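You operate a simulated robot arm through the tools that you are given. There is no shell and no other tool. Be economical: measure what you need, move in short steps, check, and stop when the job is done.

You are at the controls of a simulated robot arm. One attempt, no reset.

JOB
Press the bush into the yellow sleeve to depth 3.
Fine: take it from the row by the small press; set the press's depth dial to 3; leave the slide out with the sleeve in it.

The check looks at the end state, three seconds after you hand in, the way a careful person would. Anything else that was tipped, shoved, dropped, spilled or broken makes it a failure.

ROBOT AND FRAMES
A 7-joint arm with a two-finger parallel gripper, fixed in place. Base frame: the origin is at the foot of the arm, x ahead of it, y to its left, z up; the work surface is at about z = 800. Readings come in mm, rad, newtons and seconds.
With the tool pointing down near the work surface it reaches from about 300 to 700 mm from the base axis. Its first joint turns from -1.152 to 1.152 rad. Payload 1.57 kg.
Tool frame: the origin (TCP) lies between the finger pads and is the grasp point; the fingertips stand 30 mm ahead of it; z points along the fingers, y is the line along which they close. The gripper opens to 110 mm. The fingers are 24 mm wide and 12 mm thick; the gripper's body (48 by 112 mm) begins 78 mm behind the TCP.
Orientation is told as [roll, pitch, yaw] about the base's x, y, z axes, in that order, counted from this pose: with the fingers straight down and closing along the base's y, the tool's x points along the base's -x, its y along +y and its z along -z.

CONTROLS
- The arm moves only by the tool step_arm. Its argument "increments" is a list of rows, each a list of 7 numbers: the turn, a rotation vector about the tool's x, y, z in units of 4 degrees (1.0 is 4 degrees), then the shift along the tool's x, y, z in units of 50 mm (1.0 is 50 mm), then the opening, from 0 (shut) to 1 (fully open). In form: [[ax, ay, az, x, y, z, claw], ...]. A call has 1 to 12 rows; each row shifts and turns the commanded pose from where the row before left it, along the tool's axes as they then stand. A call with a number of a shift or a turn outside -1 to 1 is refused whole. Each row takes 0.2 s and may step no farther than 50 mm and 0.15 rad from the row before; otherwise, or with a gripper value out of range, the whole call is refused. Where a pose cannot be reached the arm comes as near as it can. A force on the tool above 70 N (or 10 N above the force at the start of the call, whichever is more), or a blocked arm, ends the call early, and 0.2 s more pass. The fingers move at their own pace (about 108 mm/s each) and stop on an object; they squeeze with about 29 N. The grip force told is the motor's: it shows also when the fingers shut on nothing. Time passes only in rows, and 0.2 s behind the last, so rows that do not move let the fingers close. It gives the time, the measured TCP pose, the force on the tool (base axes), the opening and the grip force at its end, in the units of the frame above (readings bear some noise), with the torque about the TCP (base axes, N m) and any sound that the robot's microphone picked up, and new pictures: "pictures" is both (left out), scene, wrist or none.
- Cameras (640 x 400 px; columns grow to the right, rows downward): "scene" is fixed at [137.9, -375.3, 1412.5]; the picture's right is [0.94, -0.34, 0.00], its down [-0.17, -0.48, -0.86] and it looks along [0.29, 0.81, -0.51] (base axes); focal length 299 px, centre (320, 200). "wrist" rides on the gripper at [70, 16, -141] in the tool frame; the picture's right is [-0.23, 0.97, 0.00], its down [-0.86, -0.20, -0.48] and it looks along [-0.47, -0.11, 0.88] (tool axes); focal length 222 px, centre (320, 200). There is no depth. A picture from a camera that has moved, and an enlarged one, comes with that camera's place and axes in the base frame and with its lens.
- zoom(camera, box): a new picture of the part [left, top, right, bottom] of that camera's present view, enlarged. The clock stands still meanwhile.
- close_job(): hands the job in; it is judged then, once.

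Go step by step. Nothing tells you positions but the pictures and the camera data: compare them with the known pose of the tool, close in by small moves and look again before you grip or let go. The budget is 120 turns and 200 pictures, counting those below and the enlarged ones. Unless the task says otherwise, let go and move clear before handing in, and close with one line.

The tools are called after ">>>" as name(argument=value, ...) on one line, values as JSON. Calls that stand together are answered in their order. step_arm: Moves the arm, as the interface text tells. Its arguments: {"type":"object","properties":{"increments":{"type":"array","items":{"type":"array","items":{"type":"number"}}},"pictures":{"type":"string","enum":["both","scene","wrist","none"]}},"required":["increments"]} The other tools are called the same way: zoom (camera, box) takes an enlarged picture of a part of a camera's view; close_job () hands the job in.

At the start:

```text
time_s: 0.0
tool_pos: [331.7, 228.6, 1255.1]
tcp_rot: [0.001, 0.0, 0.0]
ft_force: [0.5, -0.6, 1.0]
wrist_torque: [-0.02, -0.02, 0.01]
gripper_width: 110.0
grasp_force: 0.0
```

scene: 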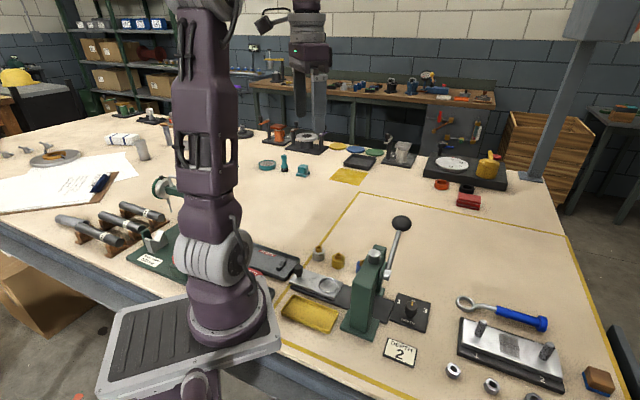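
wrist: 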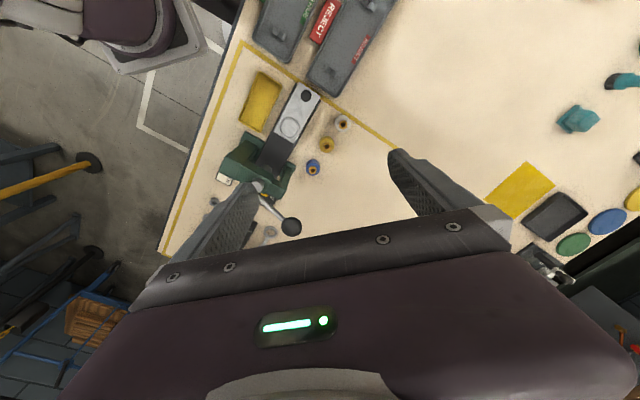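

I see a small green press with a slide, a lever, a depth dial and a row of small parts by it. I'll enlarge both views first.

>>> zoom(camera="scene", box=[260, 200, 450, 370])

>>> zoom(camera="wrist", box=[200, 50, 400, 250])

```text
2.35 times, centred on (355, 285) of scene
camera zoom: at [137.9, -375.3, 1412.5], right [0.94, -0.34, 0.0], down [-0.17, -0.48, -0.86], along [0.29, 0.81, -0.51], focal length 703 px, centre (238, 0)
```

zoom: 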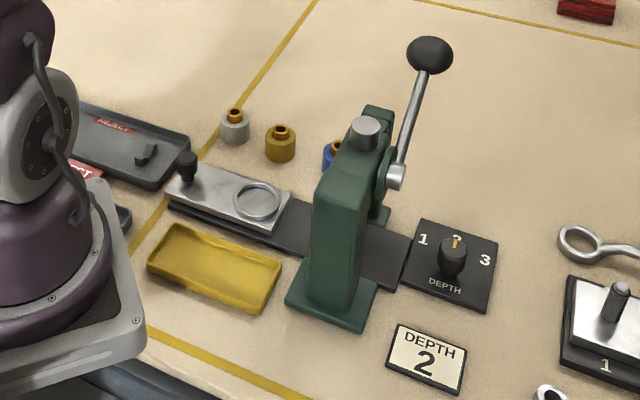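

```text
2.00 times, centred on (300, 150) of wrist
camera zoom: at [261.0, 244.9, 1397.0], right [0.23, 0.97, 0.0], down [0.86, -0.2, 0.48], along [0.47, -0.11, -0.88], focal length 444 px, centre (360, 300)
```

zoom: 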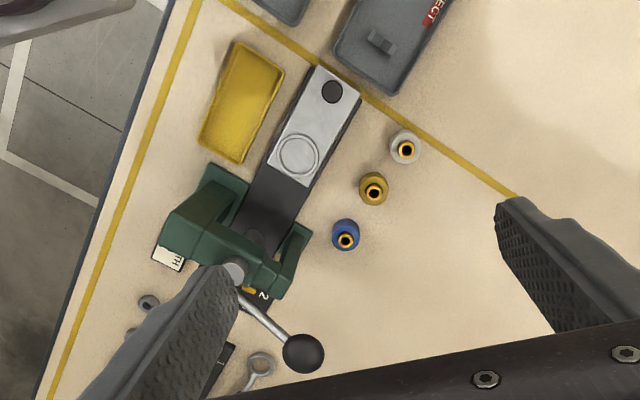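

The row has grey, yellow and blue sleeves, each with a bush on top. From triangulation:

| Item | Position |
|---|---|
| Yellow sleeve | (410, 228) |
| Slide nest | (349, 145) |
| Press ram | (426, 68) |
| Dial | (500, -3) |

The slide axis runs at -45°, so I'll turn the tool to yaw -45° while coming down, for a closer look.

>>> step_arm(increments=[[0, 0, 1, 0, 0, 0.25, 1], [0, 0, 1, 0, 0, 0.25, 1], [0, 0, 1, 0, 0, 0.25, 1], [0, 0, 1, 0, 0, 0.25, 1], [0, 0, 1, 0, 0, 0.25, 1], [0, 0, 1, 0, 0, 0.25, 1], [0, 0, 1, 0, 0, 0.25, 1], [0, 0, 1, 0, 0, 0.25, 1], [0, 0, 1, 0, 0, 0.25, 1], [0, 0, 1, 0, 0, 0.25, 1], [0, 0, 1, 0, 0, 0.25, 1], [0, 0, 0.25, 0, 0, 0.25, 1]])

```text
time_s: 2.6
tool_pos: [331.0, 229.1, 1105.2]
tcp_rot: [0.0, 0.0, -0.786]
ft_force: [-1.1, 0.4, -0.1]
wrist_torque: [-0.02, 0.01, 0.03]
gripper_width: 110.0
grasp_force: 0.0
camera wrist: at [292.7, 290.0, 1245.2], right [0.85, 0.53, 0.0], down [0.46, -0.75, 0.48], along [0.25, -0.41, -0.88], focal length 222 px, centre (320, 200)
```

scene: 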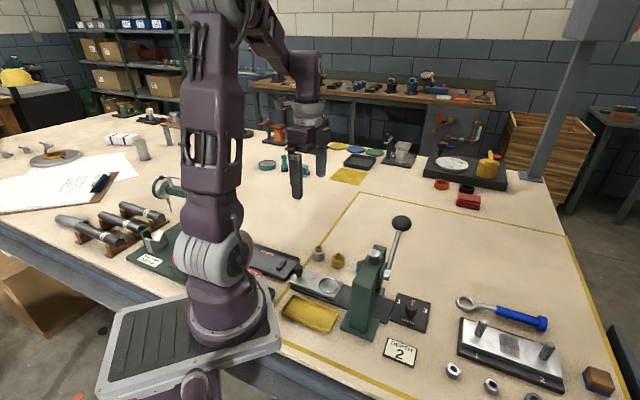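
wrist: 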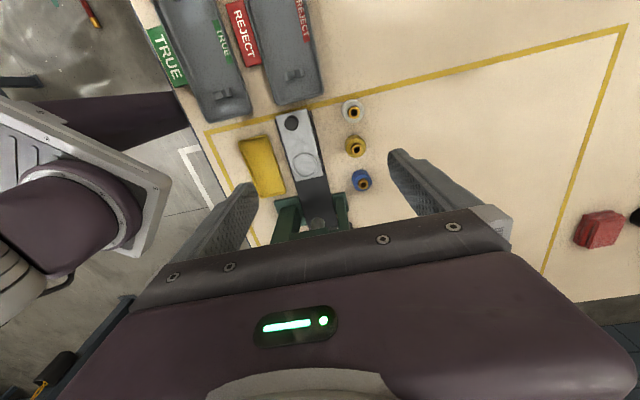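

The view matches my estimates. Next I'll move along the slide direction to look at the dial and the press closely.

>>> step_arm(increments=[[0, 0, 0, -0.45, -0.1, 0, 1], [0, 0, 0, -0.45, -0.1, 0, 1], [0, 0, 0, -0.45, -0.1, 0, 1], [0, 0, 0, -0.45, -0.1, 0, 1], [0, 0, 0, -0.45, -0.1, 0, 1], [0, 0, 0, -0.45, -0.1, 0, 1], [0, 0, 0, -0.45, -0.1, 0, 1], [0, 0, 0, -0.45, -0.1, 0, 1]])

>>> zoom(camera="wrist", box=[220, 0, 420, 200])

>>> zoom(camera="scene", box=[340, 270, 440, 332])

>>> zoom(camera="scene", box=[280, 230, 380, 292])

```text
time_s: 4.4
tool_pos: [433.2, 74.0, 1105.9]
tcp_rot: [0.0, -0.003, -0.783]
ft_force: [-0.5, -0.9, -0.2]
wrist_torque: [-0.02, 0.02, -0.02]
gripper_width: 110.0
grasp_force: 0.1
camera wrist: at [393.2, 135.0, 1247.1], right [0.85, 0.53, 0.0], down [0.46, -0.75, 0.48], along [0.25, -0.41, -0.88], focal length 222 px, centre (320, 200)
```

scene: 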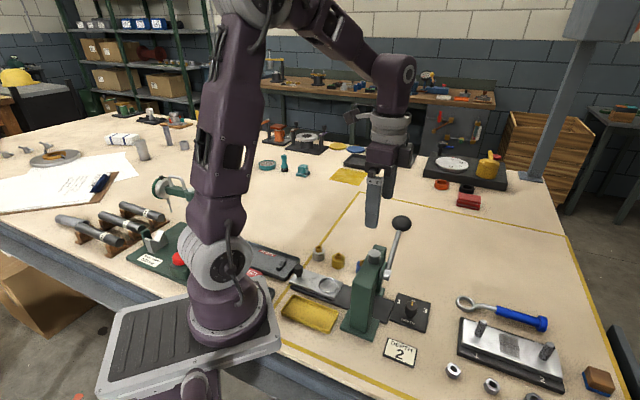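
wrist: 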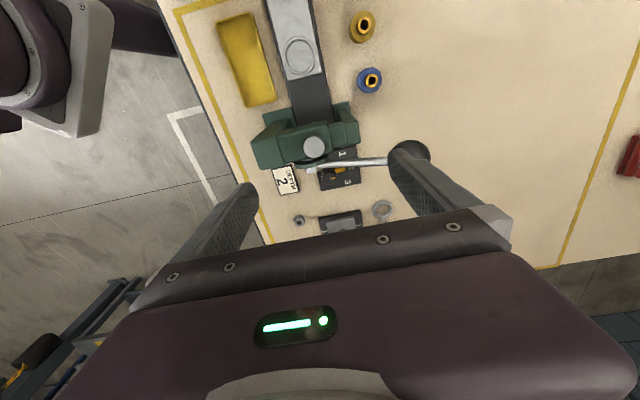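

```text
2.00 times, centred on (320, 100) of wrist
camera zoom: at [393.2, 135.0, 1247.1], right [0.85, 0.53, 0.0], down [0.46, -0.75, 0.48], along [0.25, -0.41, -0.88], focal length 444 px, centre (320, 400)
```

zoom: 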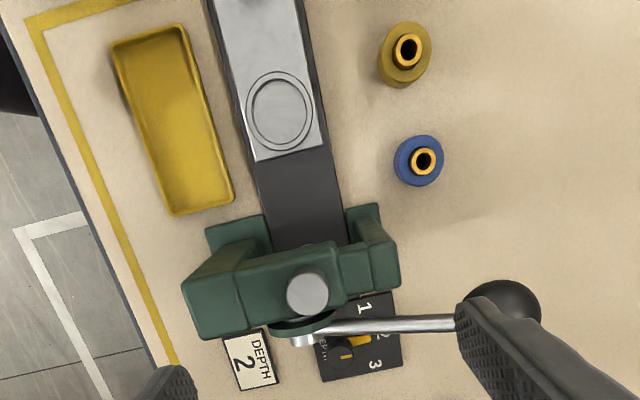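

```text
6.40 times, centred on (390, 301) of scene
camera zoom: at [137.9, -375.3, 1412.5], right [0.94, -0.34, 0.0], down [-0.17, -0.48, -0.86], along [0.29, 0.81, -0.51], focal length 1913 px, centre (-128, -446)
```

zoom: 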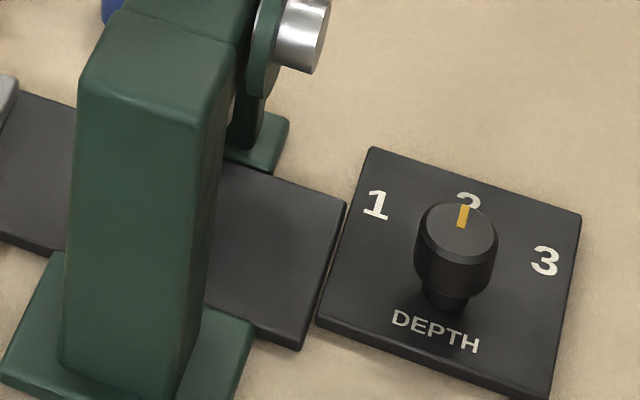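

```text
6.40 times, centred on (330, 261) of scene
camera zoom: at [137.9, -375.3, 1412.5], right [0.94, -0.34, 0.0], down [-0.17, -0.48, -0.86], along [0.29, 0.81, -0.51], focal length 1913 px, centre (256, -190)
```

zoom: 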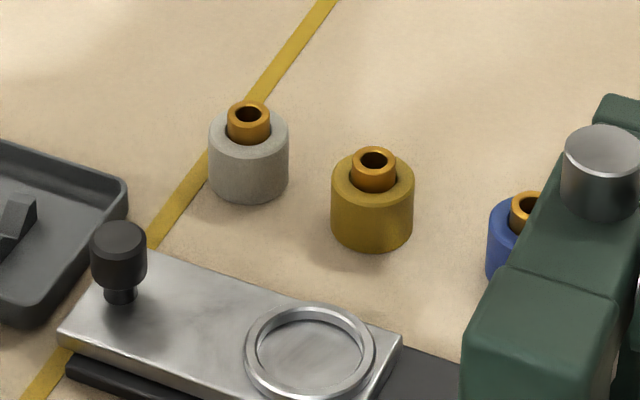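

The dial points to 2, and the numbers are 45° apart, so 3 is a clockwise turn. The knob is at about (502, -1) with its top near z 842. I'll go above it with yaw -22.5°.

>>> step_arm(increments=[[0, 0, 0, -0.678, -0.029, 0, 0.55], [0, 0, 0, -0.678, -0.029, 0, 0.55], [0, 0, 0, -0.678, -0.029, 0, 0.55], [0, 0, -0.937, 0, 0, 0.4, 0.55], [0, 0, -0.937, 0, 0, 0.4, 0.55], [0, 0, -0.937, 0, 0, 0.4, 0.55], [0, 0, -0.937, 0, 0, 0.4, 0.55], [0, 0, -0.937, 0, 0, 0.4, 0.55], [0, 0, -0.937, 0, 0, 0.4, 0.55]])

>>> zoom(camera="scene", box=[340, 220, 460, 320])

>>> zoom(camera="wrist", box=[220, 50, 440, 270])

```text
time_s: 6.4
tool_pos: [498.9, -1.7, 986.6]
tcp_rot: [0.001, 0.002, -0.392]
ft_force: [-0.3, 0.2, -0.4]
wrist_torque: [0.01, 0.01, 0.0]
gripper_width: 60.3
grasp_force: 0.1
camera wrist: at [440.0, 39.6, 1127.2], right [0.58, 0.81, 0.0], down [0.71, -0.51, 0.48], along [0.39, -0.28, -0.88], focal length 222 px, centre (320, 200)
```

scene: 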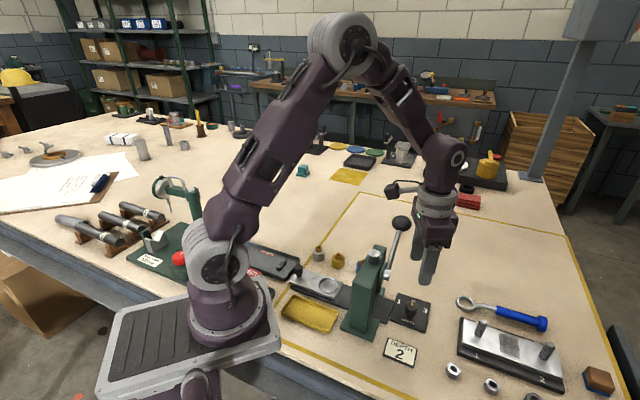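
wrist: 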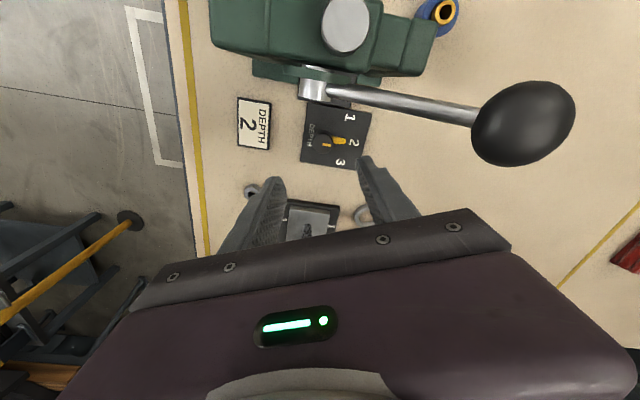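

```text
4.00 times, centred on (400, 270) of scene
camera zoom: at [137.9, -375.3, 1412.5], right [0.94, -0.34, 0.0], down [-0.17, -0.48, -0.86], along [0.29, 0.81, -0.51], focal length 1196 px, centre (0, -80)
```

zoom: 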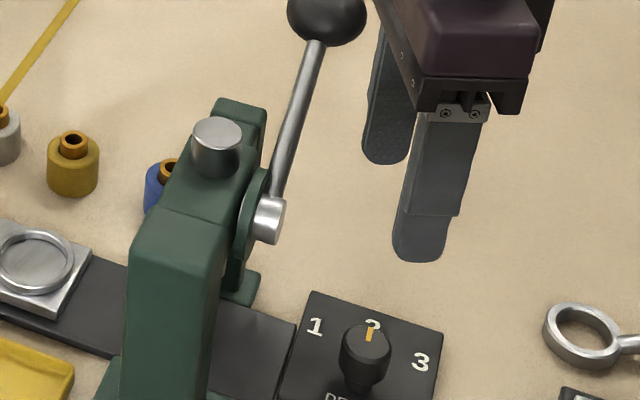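

```text
1.82 times, centred on (330, 160) of wrist
camera zoom: at [440.0, 39.6, 1127.2], right [0.58, 0.81, 0.0], down [0.71, -0.51, 0.48], along [0.39, -0.28, -0.88], focal length 404 px, centre (302, 273)
```

zoom: 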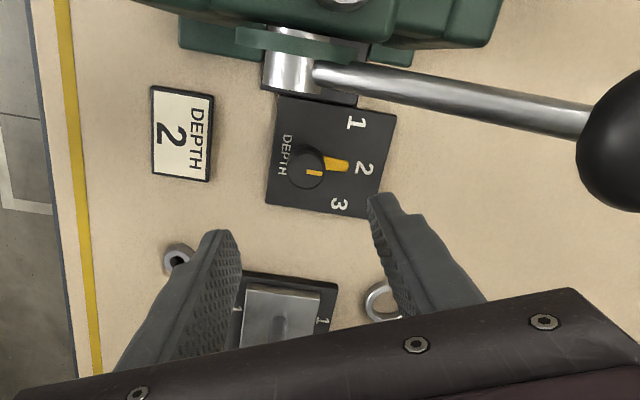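

The fingers are nearly over the knob, so I'll descend to z 854 with a small correction.

>>> step_arm(increments=[[0, 0, 0, -0.024, 0.047, 0.5, 0.55], [0, 0, 0, 0, 0, 0.5, 0.55], [0, 0, 0, 0, 0, 0.5, 0.55], [0, 0, 0, 0, 0, 0.5, 0.55], [0, 0, 0, 0, 0, 0.4, 0.55], [0, 0, 0, 0, 0, 0.25, 0.55], [0, 0, 0, 0, 0, 0, 0.55]])

>>> zoom(camera="scene", box=[350, 220, 470, 320])

>>> zoom(camera="wrist", box=[220, 50, 440, 270])

```text
time_s: 8.0
tool_pos: [502.1, 0.3, 853.7]
tcp_rot: [0.001, -0.001, -0.392]
ft_force: [0.5, 0.0, -1.0]
wrist_torque: [0.01, 0.0, 0.01]
gripper_width: 60.6
grasp_force: 0.0
camera wrist: at [442.2, 42.3, 995.1], right [0.58, 0.81, 0.0], down [0.71, -0.51, 0.48], along [0.39, -0.28, -0.88], focal length 222 px, centre (320, 200)
```

scene: 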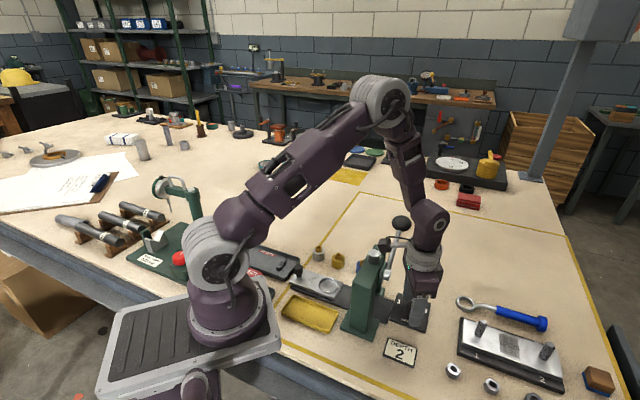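
wrist: 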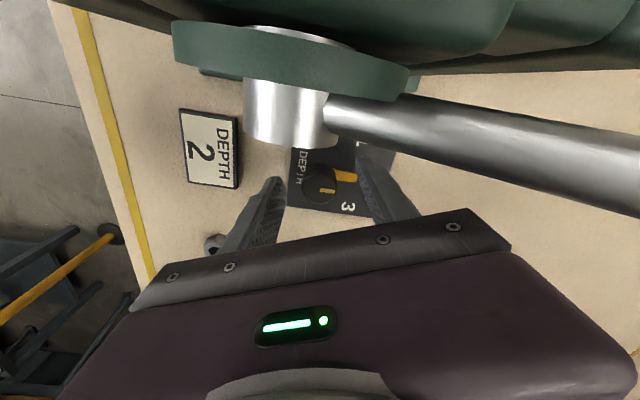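

```text
4.00 times, centred on (410, 270) of scene
camera zoom: at [137.9, -375.3, 1412.5], right [0.94, -0.34, 0.0], down [-0.17, -0.48, -0.86], along [0.29, 0.81, -0.51], focal length 1196 px, centre (-40, -80)
```

zoom: 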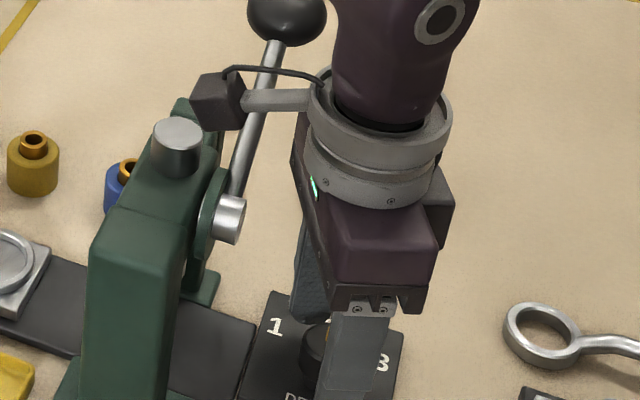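

```text
1.82 times, centred on (330, 160) of wrist
camera zoom: at [442.2, 42.3, 995.1], right [0.58, 0.81, 0.0], down [0.71, -0.51, 0.48], along [0.39, -0.28, -0.88], focal length 404 px, centre (302, 273)
```

zoom: 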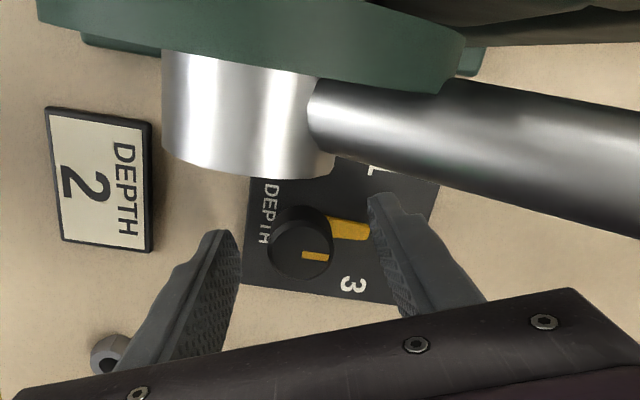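

The fingers straddle the knob with everything clear. I'll close on it.

>>> step_arm(increments=[[0, 0, 0, 0, 0, 0, 0.35], [0, 0, 0, 0, 0, 0, 0], [0, 0, 0, 0, 0, 0, 0], [0, 0, 0, 0, 0, 0, 0]], pictures="none")

>>> zoom(camera="wrist", box=[260, 110, 420, 210])

```text
time_s: 9.0
tool_pos: [500.7, 1.0, 854.4]
tcp_rot: [0.001, 0.001, -0.391]
ft_force: [-2.3, -6.2, -4.4]
wrist_torque: [-0.27, -0.24, -0.02]
gripper_width: 27.4
grasp_force: 38.4
```

```text
4.00 times, centred on (340, 160) of wrist
camera zoom: at [442.1, 41.9, 995.2], right [0.58, 0.81, 0.0], down [0.71, -0.51, 0.48], along [0.39, -0.28, -0.88], focal length 888 px, centre (240, 360)
```

zoom: 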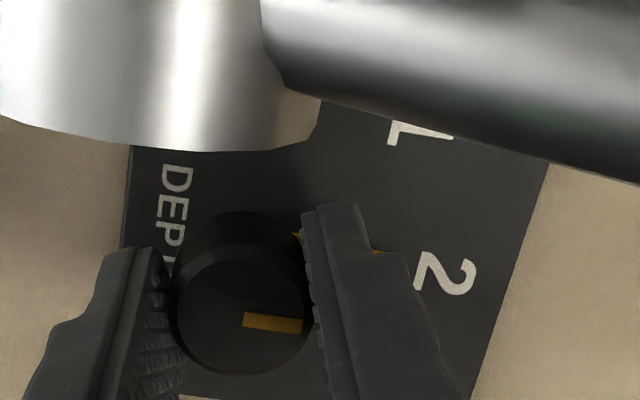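

The knob is gripped, with 27.4 mm between the fingers, and the pointer sits below the fingertips. Now I'll turn it 45° clockwise toward 3.

>>> step_arm(increments=[[0, 0, 0.94, 0, -0.02, 0, 0], [0, 0, 0.94, 0, 0, 0, 0], [0, 0, 0.94, 0, 0, 0, 0], [0, 0, 0.94, 0, 0, 0, 0], [0, 0, 0.94, 0, 0, 0, 0], [0, 0, 0.94, 0, 0, 0, 0], [0, 0, 0.94, 0, 0, 0, 0], [0, 0, 0.94, 0, 0, 0, 0], [0, 0, 0.94, 0, 0, 0, 0], [0, 0, 0.94, 0, 0, 0, 0], [0, 0, 0.94, 0, 0, 0, 0], [0, 0, 0.94, 0, 0, 0, 0]])

>>> zoom(camera="wrist", box=[260, 110, 420, 210])

>>> zoom(camera="scene", box=[350, 220, 470, 320])

```text
time_s: 11.6
tool_pos: [501.5, -0.3, 853.2]
tcp_rot: [0.002, 0.002, -1.181]
ft_force: [15.8, 29.0, 15.9]
wrist_torque: [0.51, -0.18, 0.0]
gripper_width: 27.8
grasp_force: 38.3
camera wrist: at [488.7, 70.6, 995.0], right [0.99, 0.16, 0.0], down [0.14, -0.87, 0.48], along [0.08, -0.47, -0.88], focal length 222 px, centre (320, 200)
```

scene: 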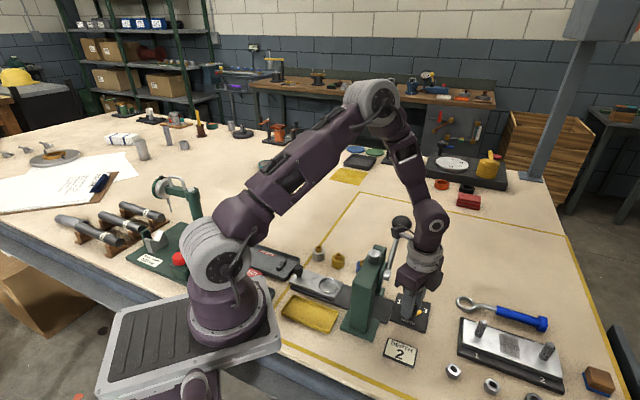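
wrist: 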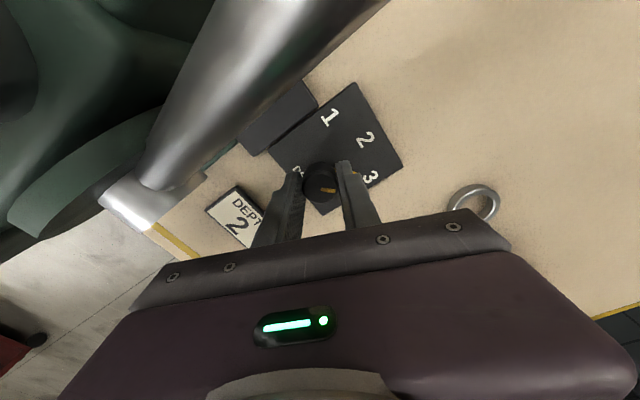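

```text
4.00 times, centred on (340, 160) of wrist
camera zoom: at [488.7, 70.6, 995.0], right [0.99, 0.16, 0.0], down [0.14, -0.87, 0.48], along [0.08, -0.47, -0.88], focal length 888 px, centre (240, 360)
```

zoom: 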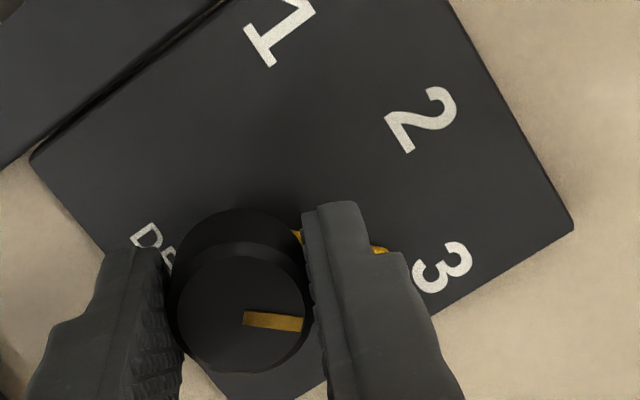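

```text
4.00 times, centred on (410, 270) of scene
camera zoom: at [138.0, -374.6, 1412.7], right [0.94, -0.34, 0.0], down [-0.17, -0.48, -0.86], along [0.29, 0.81, -0.51], focal length 1196 px, centre (-40, -80)
```

zoom: 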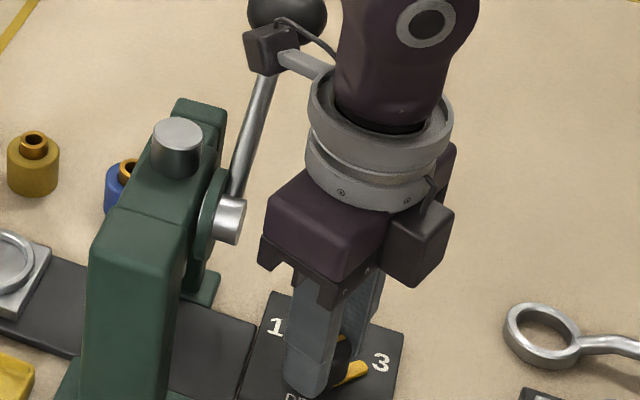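

The pointer is now at 3. I'll release, check the force and lift away.

>>> step_arm(increments=[[0, 0, 0, 0, 0, 0, 0.5], [0, 0, 0, 0, 0, 0, 0.5], [0, 0, 0, 0, 0, 0, 0.5]], pictures="none")

>>> zoom(camera="wrist", box=[260, 110, 420, 210])

```text
time_s: 12.4
tool_pos: [500.2, -1.1, 852.6]
tcp_rot: [0.0, -0.001, -1.178]
ft_force: [-0.6, -1.3, -0.4]
wrist_torque: [0.02, 0.01, 0.01]
gripper_width: 55.0
grasp_force: 0.0
```

```text
4.00 times, centred on (340, 160) of wrist
camera zoom: at [487.8, 69.1, 994.2], right [0.99, 0.16, 0.0], down [0.14, -0.87, 0.48], along [0.08, -0.47, -0.88], focal length 888 px, centre (240, 360)
```

zoom: 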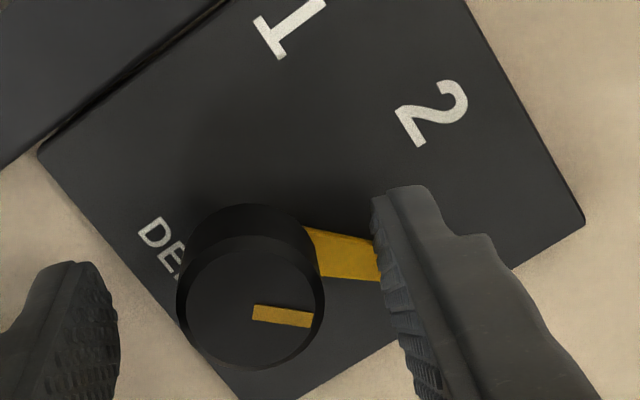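

The dial pointer is at 3. I'll lift clear, return to yaw -45° and travel above the yellow sleeve.

>>> step_arm(increments=[[0, 0, 0, 0, 0, -0.5, 0.5], [0, 0, 0, 0, 0, -0.5, 0.5], [0, 0, 0, 0, 0, -0.5, 0.5], [0, 0, 0, 0, 0, -0.5, 0.5], [0, 0, 0, 0, 0, -0.6, 0.5], [0, 0, 0, 0, 0, -0.6, 0.5], [0, 0, 0, 0, 0, -0.6, 0.5], [0, 0, 0, 0, 0, -0.6, 0.5], [0, 0, 0, 0, 0, -0.3, 0.5]], pictures="none")

>>> step_arm(increments=[[0, 0, -0.94, 0, 0, 0, 0.6], [0, 0, -0.94, 0, 0, 0, 0.6], [0, 0, -0.94, 0, 0, 0, 0.6], [0, 0, -0.94, 0, 0, 0, 0.6], [0, 0, -0.94, 0, 0, 0, 0.6], [0, 0, -0.94, 0, 0, 0, 0.6], [0, 0, 0, 0.752, 0.328, 0, 0.6], [0, 0, 0, 0.752, 0.328, 0, 0.6], [0, 0, 0, 0.752, 0.328, 0, 0.6], [0, 0, 0, 0.752, 0.328, 0, 0.6], [0, 0, 0, 0.752, 0.328, 0, 0.6], [0, 0, 0, 0.752, 0.328, 0, 0.6]])

>>> zoom(camera="scene", box=[270, 210, 430, 320])

>>> zoom(camera="wrist", box=[220, 60, 420, 185])

```text
time_s: 14.4
tool_pos: [502.3, 0.7, 1089.6]
tcp_rot: [0.0, 0.0, -1.181]
ft_force: [-0.4, -0.7, 0.4]
wrist_torque: [-0.04, -0.01, -0.01]
gripper_width: 55.0
grasp_force: 0.2
```

```text
time_s: 17.0
tool_pos: [411.4, 231.0, 1088.0]
tcp_rot: [0.001, -0.002, -0.788]
ft_force: [-0.1, 0.8, 0.8]
wrist_torque: [-0.06, -0.03, -0.02]
gripper_width: 65.9
grasp_force: 0.1
camera wrist: at [372.9, 291.5, 1229.5], right [0.85, 0.53, 0.0], down [0.46, -0.75, 0.48], along [0.25, -0.41, -0.88], focal length 222 px, centre (320, 200)
```

scene: 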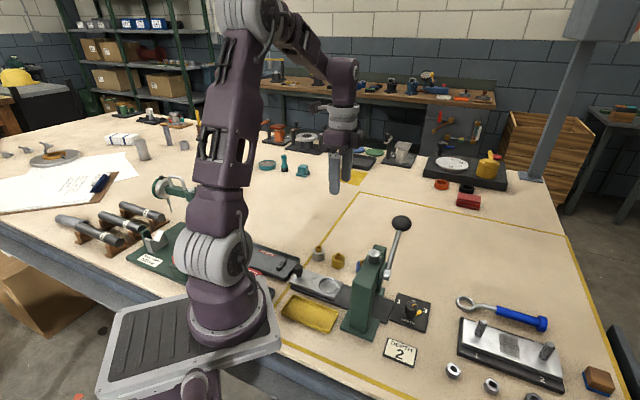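
wrist: 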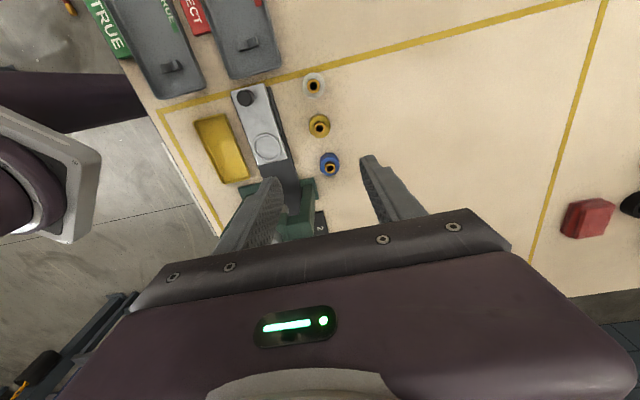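

```text
3.64 times, centred on (350, 265) of scene
camera zoom: at [137.9, -375.3, 1412.5], right [0.94, -0.34, 0.0], down [-0.17, -0.48, -0.86], along [0.29, 0.81, -0.51], focal length 1087 px, centre (211, -36)
```

zoom: 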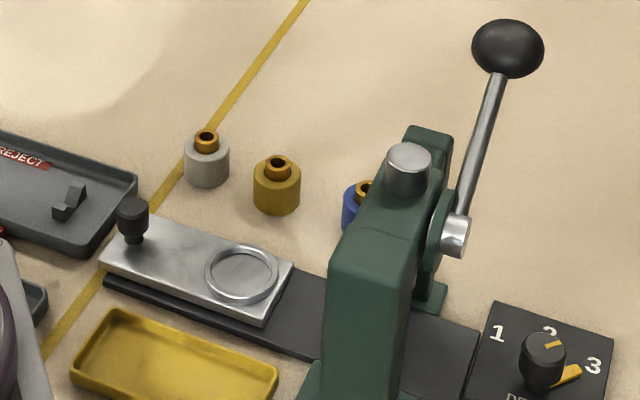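

```text
3.20 times, centred on (320, 122) of wrist
camera zoom: at [372.9, 291.5, 1229.5], right [0.85, 0.53, 0.0], down [0.46, -0.75, 0.48], along [0.25, -0.41, -0.88], focal length 711 px, centre (320, 448)
```

zoom: 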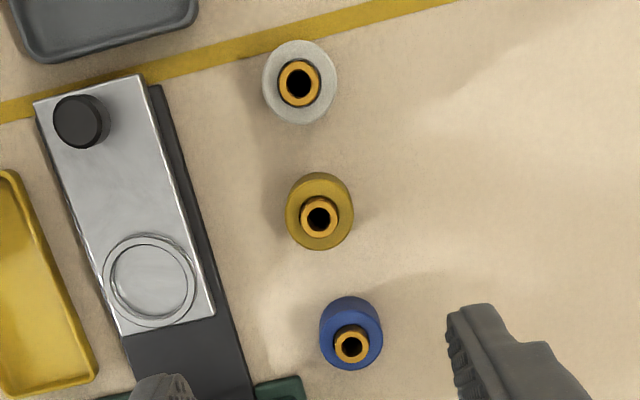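

The dial reads 3. Both cameras put the yellow sleeve at (410.5, 229) and the nest ring at about (348, 144.5), with its rim near z 822. I'll descend over the sleeve.

>>> step_arm(increments=[[0, 0, 0, -0.016, -0.041, 0.5, 0.6], [0, 0, 0, 0, 0, 0.5, 0.6], [0, 0, 0, 0, 0, 0.5, 0.6], [0, 0, 0, 0, 0, 0.5, 0.6], [0, 0, 0, 0, 0, 0.5, 0.6], [0, 0, 0, 0, 0, 0.5, 0.6], [0, 0, 0, 0, 0, 0.5, 0.6], [0, 0, 0, 0, 0, 0.3, 0.6], [0, 0, 0, 0, 0, 0, 0.6]])

>>> zoom(camera="scene", box=[290, 200, 400, 280])

>>> zoom(camera="wrist", box=[220, 85, 420, 210])

```text
time_s: 19.0
tool_pos: [411.0, 226.6, 898.0]
tcp_rot: [0.001, 0.0, -0.785]
ft_force: [0.1, -0.7, -0.3]
wrist_torque: [0.01, -0.03, 0.01]
gripper_width: 66.0
grasp_force: 0.1
camera wrist: at [371.6, 287.5, 1038.2], right [0.85, 0.53, 0.0], down [0.46, -0.75, 0.48], along [0.25, -0.41, -0.88], focal length 222 px, centre (320, 200)
```

scene: 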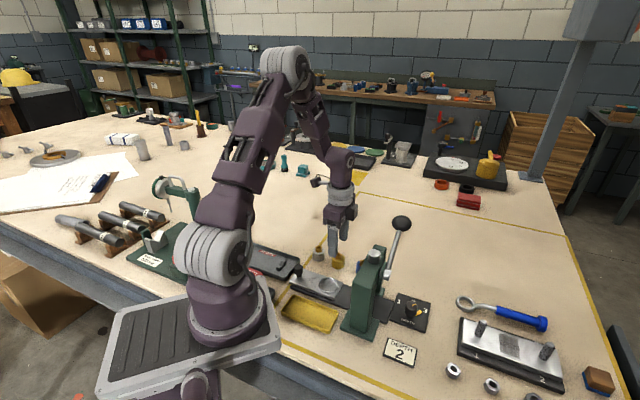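
wrist: 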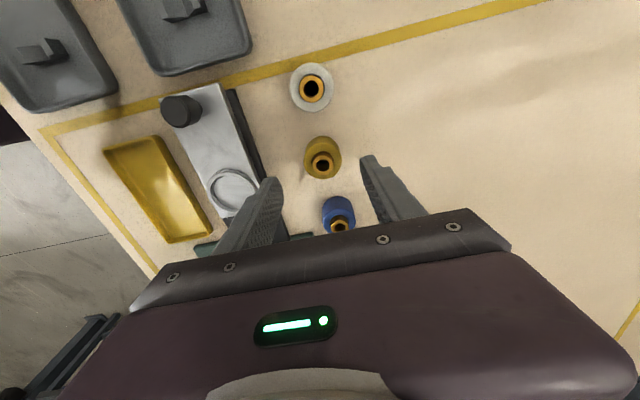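

```text
5.00 times, centred on (345, 240) of scene
camera zoom: at [137.9, -375.3, 1412.5], right [0.94, -0.34, 0.0], down [-0.17, -0.48, -0.86], along [0.29, 0.81, -0.51], focal length 1495 px, centre (195, 0)
```

zoom: 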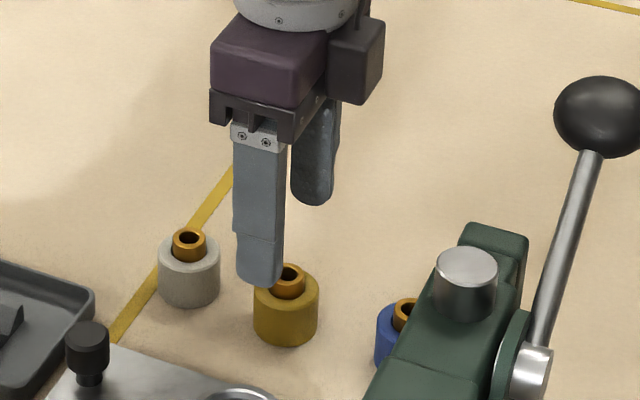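

```text
3.20 times, centred on (320, 148) of wrist
camera zoom: at [371.6, 287.5, 1038.2], right [0.85, 0.53, 0.0], down [0.46, -0.75, 0.48], along [0.25, -0.41, -0.88], focal length 711 px, centre (320, 368)
```

zoom: 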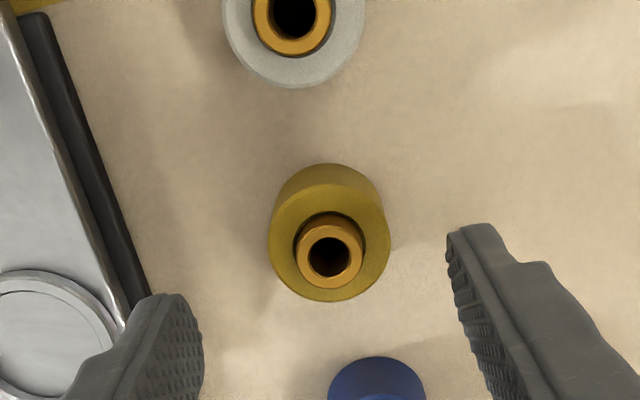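

The sleeve is at (411, 229) and the fingers are nearly centred. I'll descend to z 841, so the tips hold the body above its foot, then close.

>>> step_arm(increments=[[0, 0, 0, 0.02, 0.025, 0.4, 0.6], [0, 0, 0, 0, 0, 0.4, 0.6], [0, 0, 0, 0, 0, 0.34, 0.6], [0, 0, 0, 0, 0, 0, 0.6]])

>>> zoom(camera="scene", box=[300, 220, 380, 280])

>>> zoom(camera="wrist", box=[220, 105, 420, 230])

```text
time_s: 20.0
tool_pos: [409.8, 228.0, 839.3]
tcp_rot: [0.0, -0.001, -0.786]
ft_force: [-0.1, -0.1, -1.1]
wrist_torque: [-0.02, 0.0, -0.01]
gripper_width: 66.2
grasp_force: 0.0
camera wrist: at [372.0, 288.7, 981.4], right [0.85, 0.53, 0.0], down [0.46, -0.75, 0.48], along [0.25, -0.41, -0.88], focal length 222 px, centre (320, 200)
```

scene: 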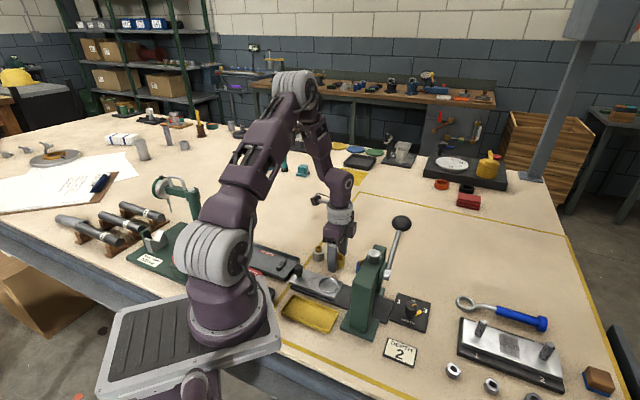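
wrist: 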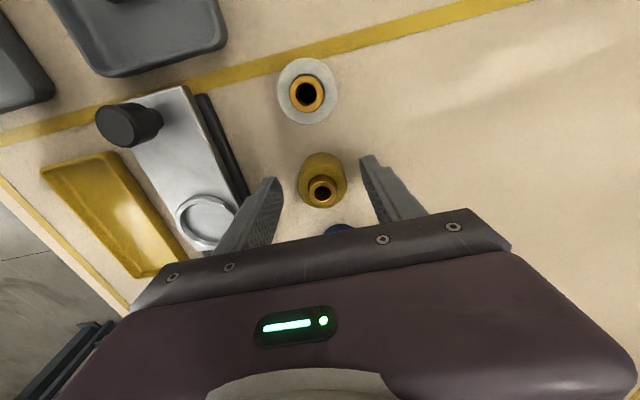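

```text
6.67 times, centred on (340, 250) of scene
camera zoom: at [137.9, -375.3, 1412.5], right [0.94, -0.34, 0.0], down [-0.17, -0.48, -0.86], along [0.29, 0.81, -0.51], focal length 1993 px, centre (187, -133)
```

zoom: 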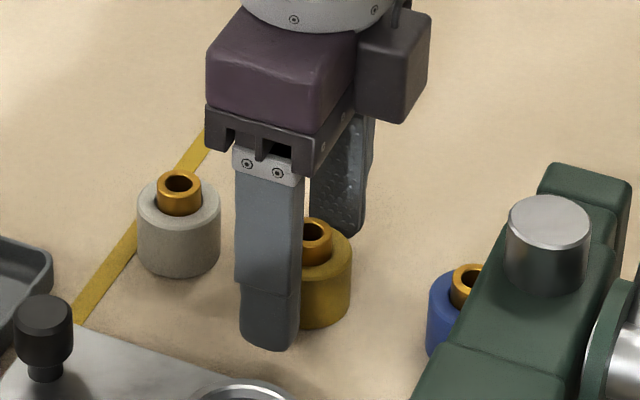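

```text
3.20 times, centred on (320, 168) of wrist
camera zoom: at [372.0, 288.7, 981.4], right [0.85, 0.53, 0.0], down [0.46, -0.75, 0.48], along [0.25, -0.41, -0.88], focal length 711 px, centre (320, 304)
```

zoom: 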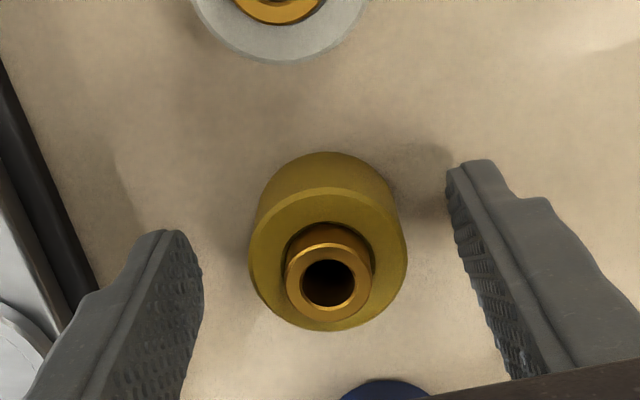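

The sleeve is well centred between the fingers, so I'll close on it gently.

>>> step_arm(increments=[[0, 0, 0, -0.02, 0.01, 0, 0.5], [0, 0, 0, 0, 0, 0, 0.4], [0, 0, 0, 0, 0, 0, 0.25], [0, 0, 0, 0, 0, 0, 0.25], [0, 0, 0, 0, 0, 0, 0.25]], pictures="none")

```text
time_s: 21.2
tool_pos: [411.0, 228.0, 840.2]
tcp_rot: [0.001, -0.001, -0.785]
ft_force: [0.9, 0.4, 0.3]
wrist_torque: [-0.01, 0.0, -0.01]
gripper_width: 36.9
grasp_force: 29.4
```

The sleeve is gripped at 36.9 mm. I'll lift it and carry it over the nest.

>>> step_arm(increments=[[0, 0, 0, 0, 0, -0.2, 0.25], [0, 0, 0, 0, 0, -0.4, 0.25], [0, 0, 0, 0, 0, -0.6, 0.25], [0, 0, 0, 0, 0, 0, 0.25], [0, 0, 0, -0.07, -0.5, 0, 0.25], [0, 0, 0, -0.07, -0.5, 0, 0.25], [0, 0, 0, -0.07, -0.5, 0, 0.25], [0, 0, 0, -0.07, -0.5, 0, 0.25], [0, 0, 0, -0.01, -0.07, 0, 0.25], [0, 0, 0, 0, 0, 0, 0.25]])

>>> zoom(camera="scene", box=[270, 220, 390, 310])

>>> zoom(camera="wrist", box=[220, 95, 420, 220])

```text
time_s: 23.4
tool_pos: [350.1, 145.6, 903.5]
tcp_rot: [0.002, 0.0, -0.785]
ft_force: [-0.4, 0.0, -1.8]
wrist_torque: [-0.01, -0.01, -0.01]
gripper_width: 36.9
grasp_force: 28.8
camera wrist: at [311.5, 204.4, 1043.7], right [0.85, 0.53, 0.0], down [0.46, -0.75, 0.48], along [0.25, -0.41, -0.88], focal length 222 px, centre (320, 200)
```

scene: 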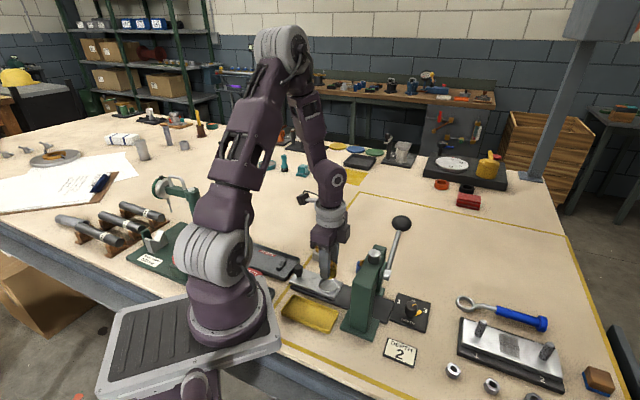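
wrist: 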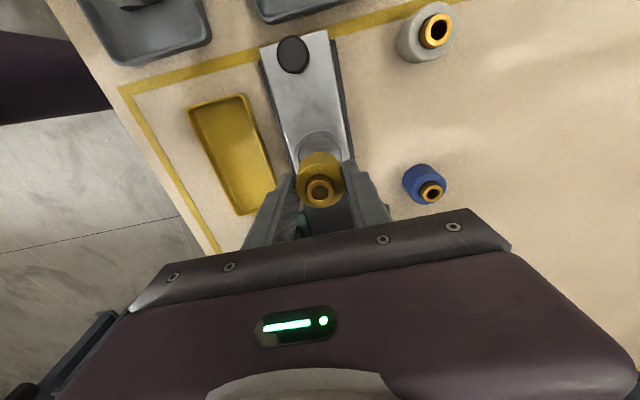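

```text
4.44 times, centred on (330, 265) of scene
camera zoom: at [137.9, -375.3, 1412.5], right [0.94, -0.34, 0.0], down [-0.17, -0.48, -0.86], along [0.29, 0.81, -0.51], focal length 1329 px, centre (276, -89)
```

zoom: 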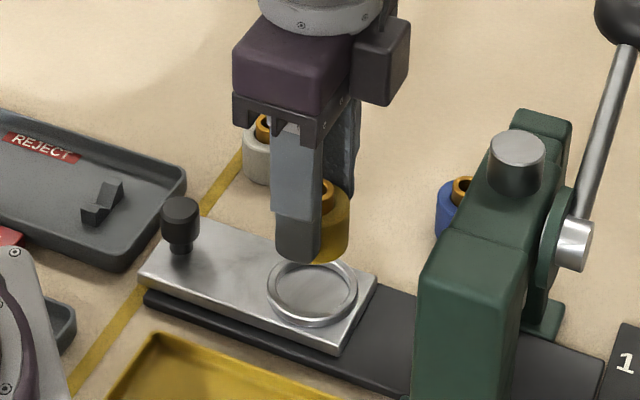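

```text
3.20 times, centred on (320, 158) of wrist
camera zoom: at [311.5, 204.4, 1043.7], right [0.85, 0.53, 0.0], down [0.46, -0.75, 0.48], along [0.25, -0.41, -0.88], focal length 711 px, centre (320, 336)
```

zoom: 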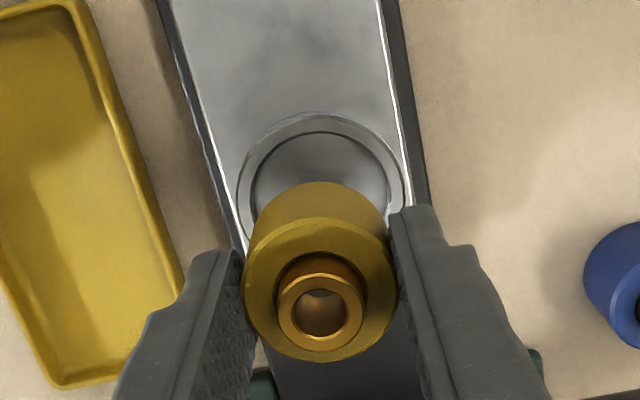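

The sleeve sits right over the ring to within about 1 mm. I'll descend most of the way and check.

>>> step_arm(increments=[[0, 0, 0, 0, 0, 0.3, 0.25], [0, 0, 0, 0, 0, 0.25, 0.25], [0, 0, 0, 0, 0, 0.15, 0.25], [0, 0, 0, 0, 0, 0, 0.25]])

>>> zoom(camera="scene", box=[290, 240, 370, 300])

>>> zoom(camera="wrist", box=[220, 105, 420, 230])

```text
time_s: 24.4
tool_pos: [350.0, 144.0, 868.1]
tcp_rot: [0.001, 0.001, -0.786]
ft_force: [0.6, -0.1, -2.4]
wrist_torque: [0.01, 0.05, -0.01]
gripper_width: 37.0
grasp_force: 28.6
camera wrist: at [310.7, 204.9, 1008.5], right [0.85, 0.53, 0.0], down [0.46, -0.75, 0.48], along [0.25, -0.41, -0.88], focal length 222 px, centre (320, 200)
```

scene: 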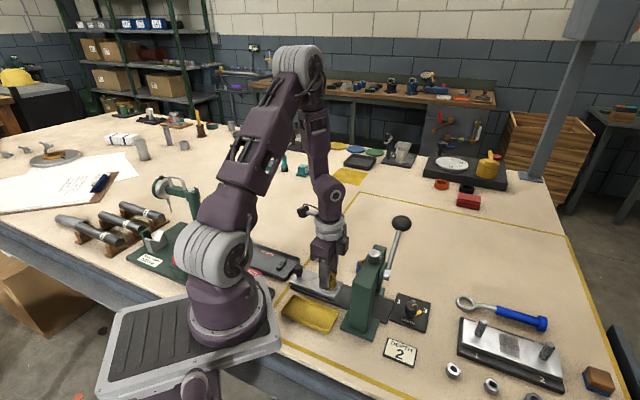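
wrist: 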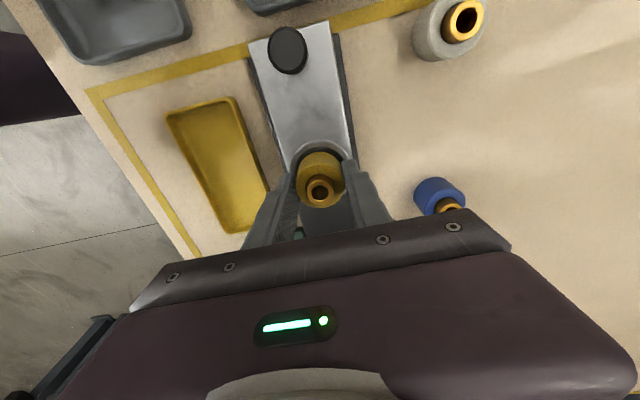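

```text
6.67 times, centred on (330, 270) of scene
camera zoom: at [137.9, -375.3, 1412.5], right [0.94, -0.34, 0.0], down [-0.17, -0.48, -0.86], along [0.29, 0.81, -0.51], focal length 1993 px, centre (253, -267)
```

zoom: 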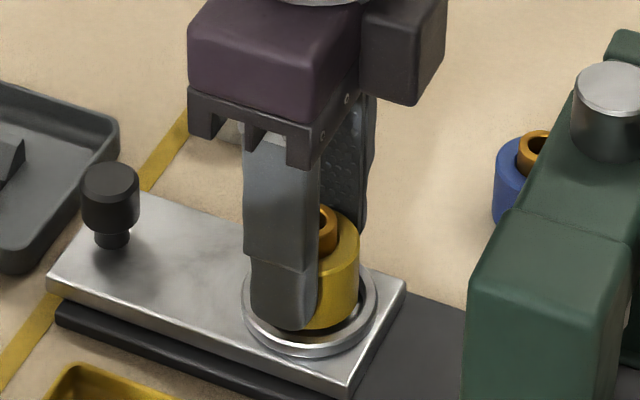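

```text
3.20 times, centred on (320, 168) of wrist
camera zoom: at [310.7, 204.9, 1008.5], right [0.85, 0.53, 0.0], down [0.46, -0.75, 0.48], along [0.25, -0.41, -0.88], focal length 711 px, centre (320, 304)
```

zoom: 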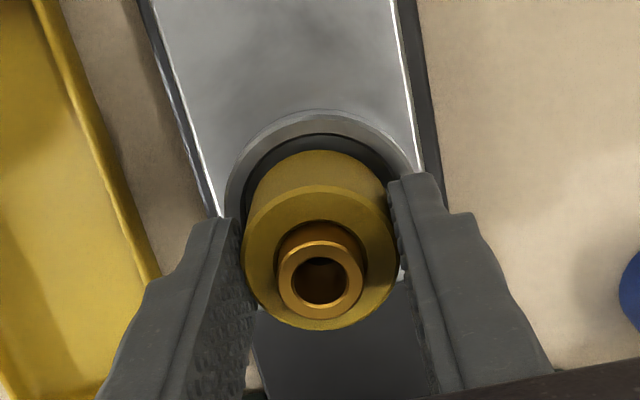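

It looks centred. I'll continue down slowly to contact.

>>> step_arm(increments=[[0, 0, 0, 0, 0, 0.08, 0.25], [0, 0, 0, 0, 0, 0.08, 0.25], [0, 0, 0, 0, 0, 0.04, 0.25], [0, 0, 0, 0, 0, 0, 0.25]], pictures="none")

>>> zoom(camera="scene", box=[290, 240, 370, 300])

```text
time_s: 25.4
tool_pos: [350.4, 144.9, 856.8]
tcp_rot: [-0.001, 0.0, -0.786]
ft_force: [-0.8, -0.1, 10.2]
wrist_torque: [0.0, 0.06, -0.01]
gripper_width: 37.0
grasp_force: 29.1
```

```text
6.67 times, centred on (330, 270) of scene
camera zoom: at [137.8, -375.3, 1412.5], right [0.94, -0.34, 0.0], down [-0.17, -0.48, -0.86], along [0.29, 0.81, -0.51], focal length 1993 px, centre (253, -267)
```

zoom: 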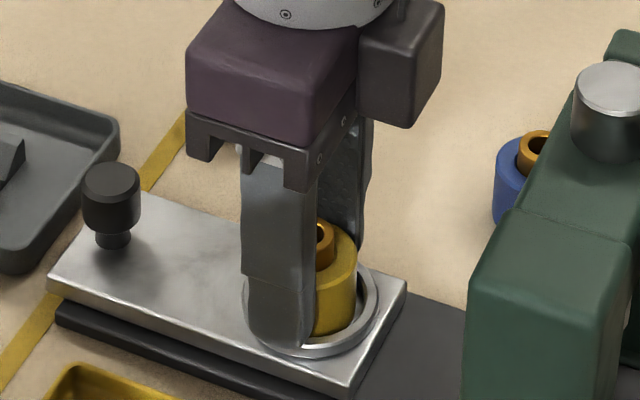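

There's a 10 N contact at a height matching the nest floor, and the sleeve sits inside the ring. I'll release and lift.

>>> step_arm(increments=[[0, 0, 0, 0, 0, -0.02, 0.36], [0, 0, 0, 0, 0, 0, 0.45], [0, 0, 0, 0, 0, 0, 0.55], [0, 0, 0, 0, 0, -0.2, 0.55], [0, 0, 0, 0, 0, -0.5, 0.55], [0, 0, 0, 0, 0, -0.5, 0.55], [0, 0, 0, 0, 0, -0.3, 0.55]])

>>> zoom(camera="scene", box=[290, 240, 370, 300])

>>> zoom(camera="wrist", box=[220, 65, 420, 190])

```text
time_s: 27.0
tool_pos: [348.2, 144.3, 932.2]
tcp_rot: [0.001, -0.001, -0.785]
ft_force: [-0.1, 0.1, -0.7]
wrist_torque: [-0.01, 0.0, -0.02]
gripper_width: 60.3
grasp_force: 0.0
camera wrist: at [309.5, 204.3, 1072.3], right [0.85, 0.53, 0.0], down [0.46, -0.75, 0.48], along [0.25, -0.41, -0.88], focal length 222 px, centre (320, 200)
```

scene: 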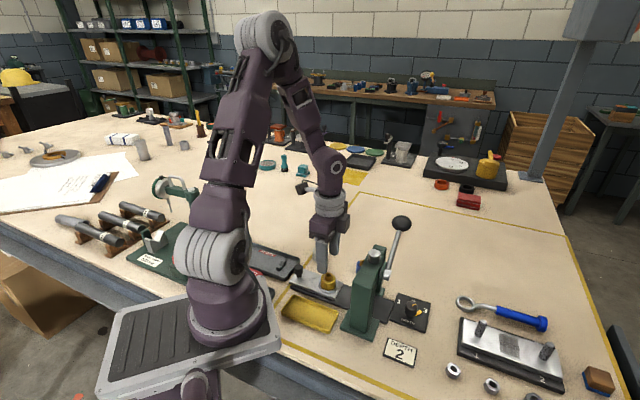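
wrist: 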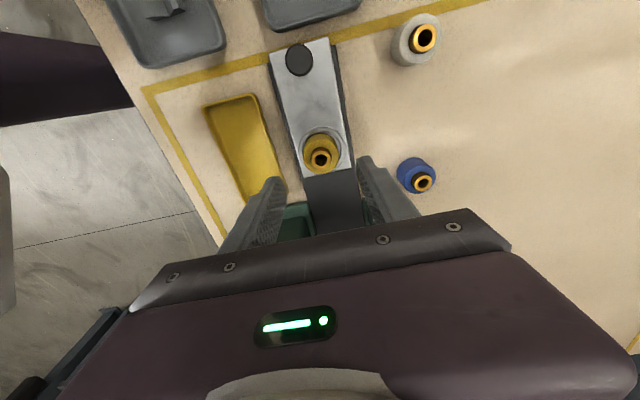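

```text
6.67 times, centred on (330, 270) of scene
camera zoom: at [137.9, -375.3, 1412.5], right [0.94, -0.34, 0.0], down [-0.17, -0.48, -0.86], along [0.29, 0.81, -0.51], focal length 1993 px, centre (253, -267)
```

zoom: 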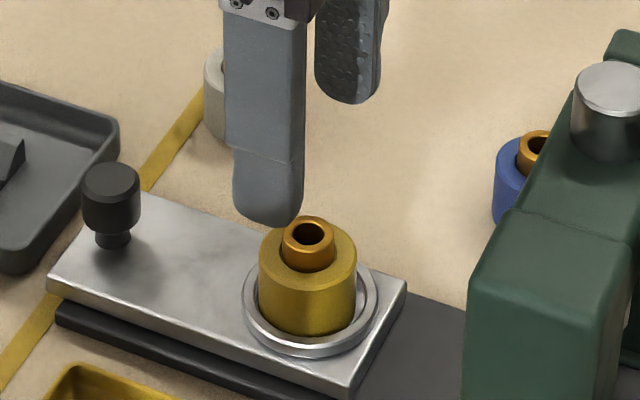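

```text
3.20 times, centred on (320, 128) of wrist
camera zoom: at [309.5, 204.3, 1072.3], right [0.85, 0.53, 0.0], down [0.46, -0.75, 0.48], along [0.25, -0.41, -0.88], focal length 711 px, centre (320, 432)
```

zoom: 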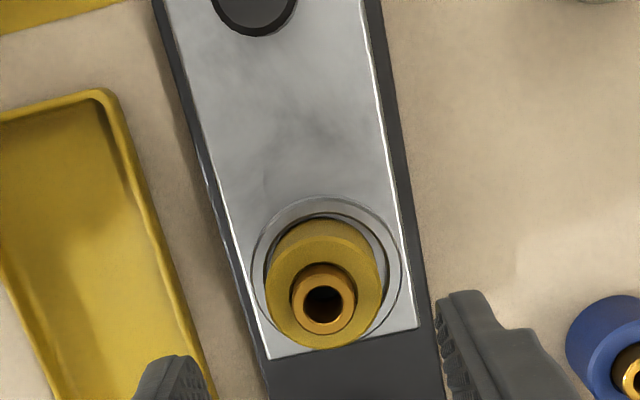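

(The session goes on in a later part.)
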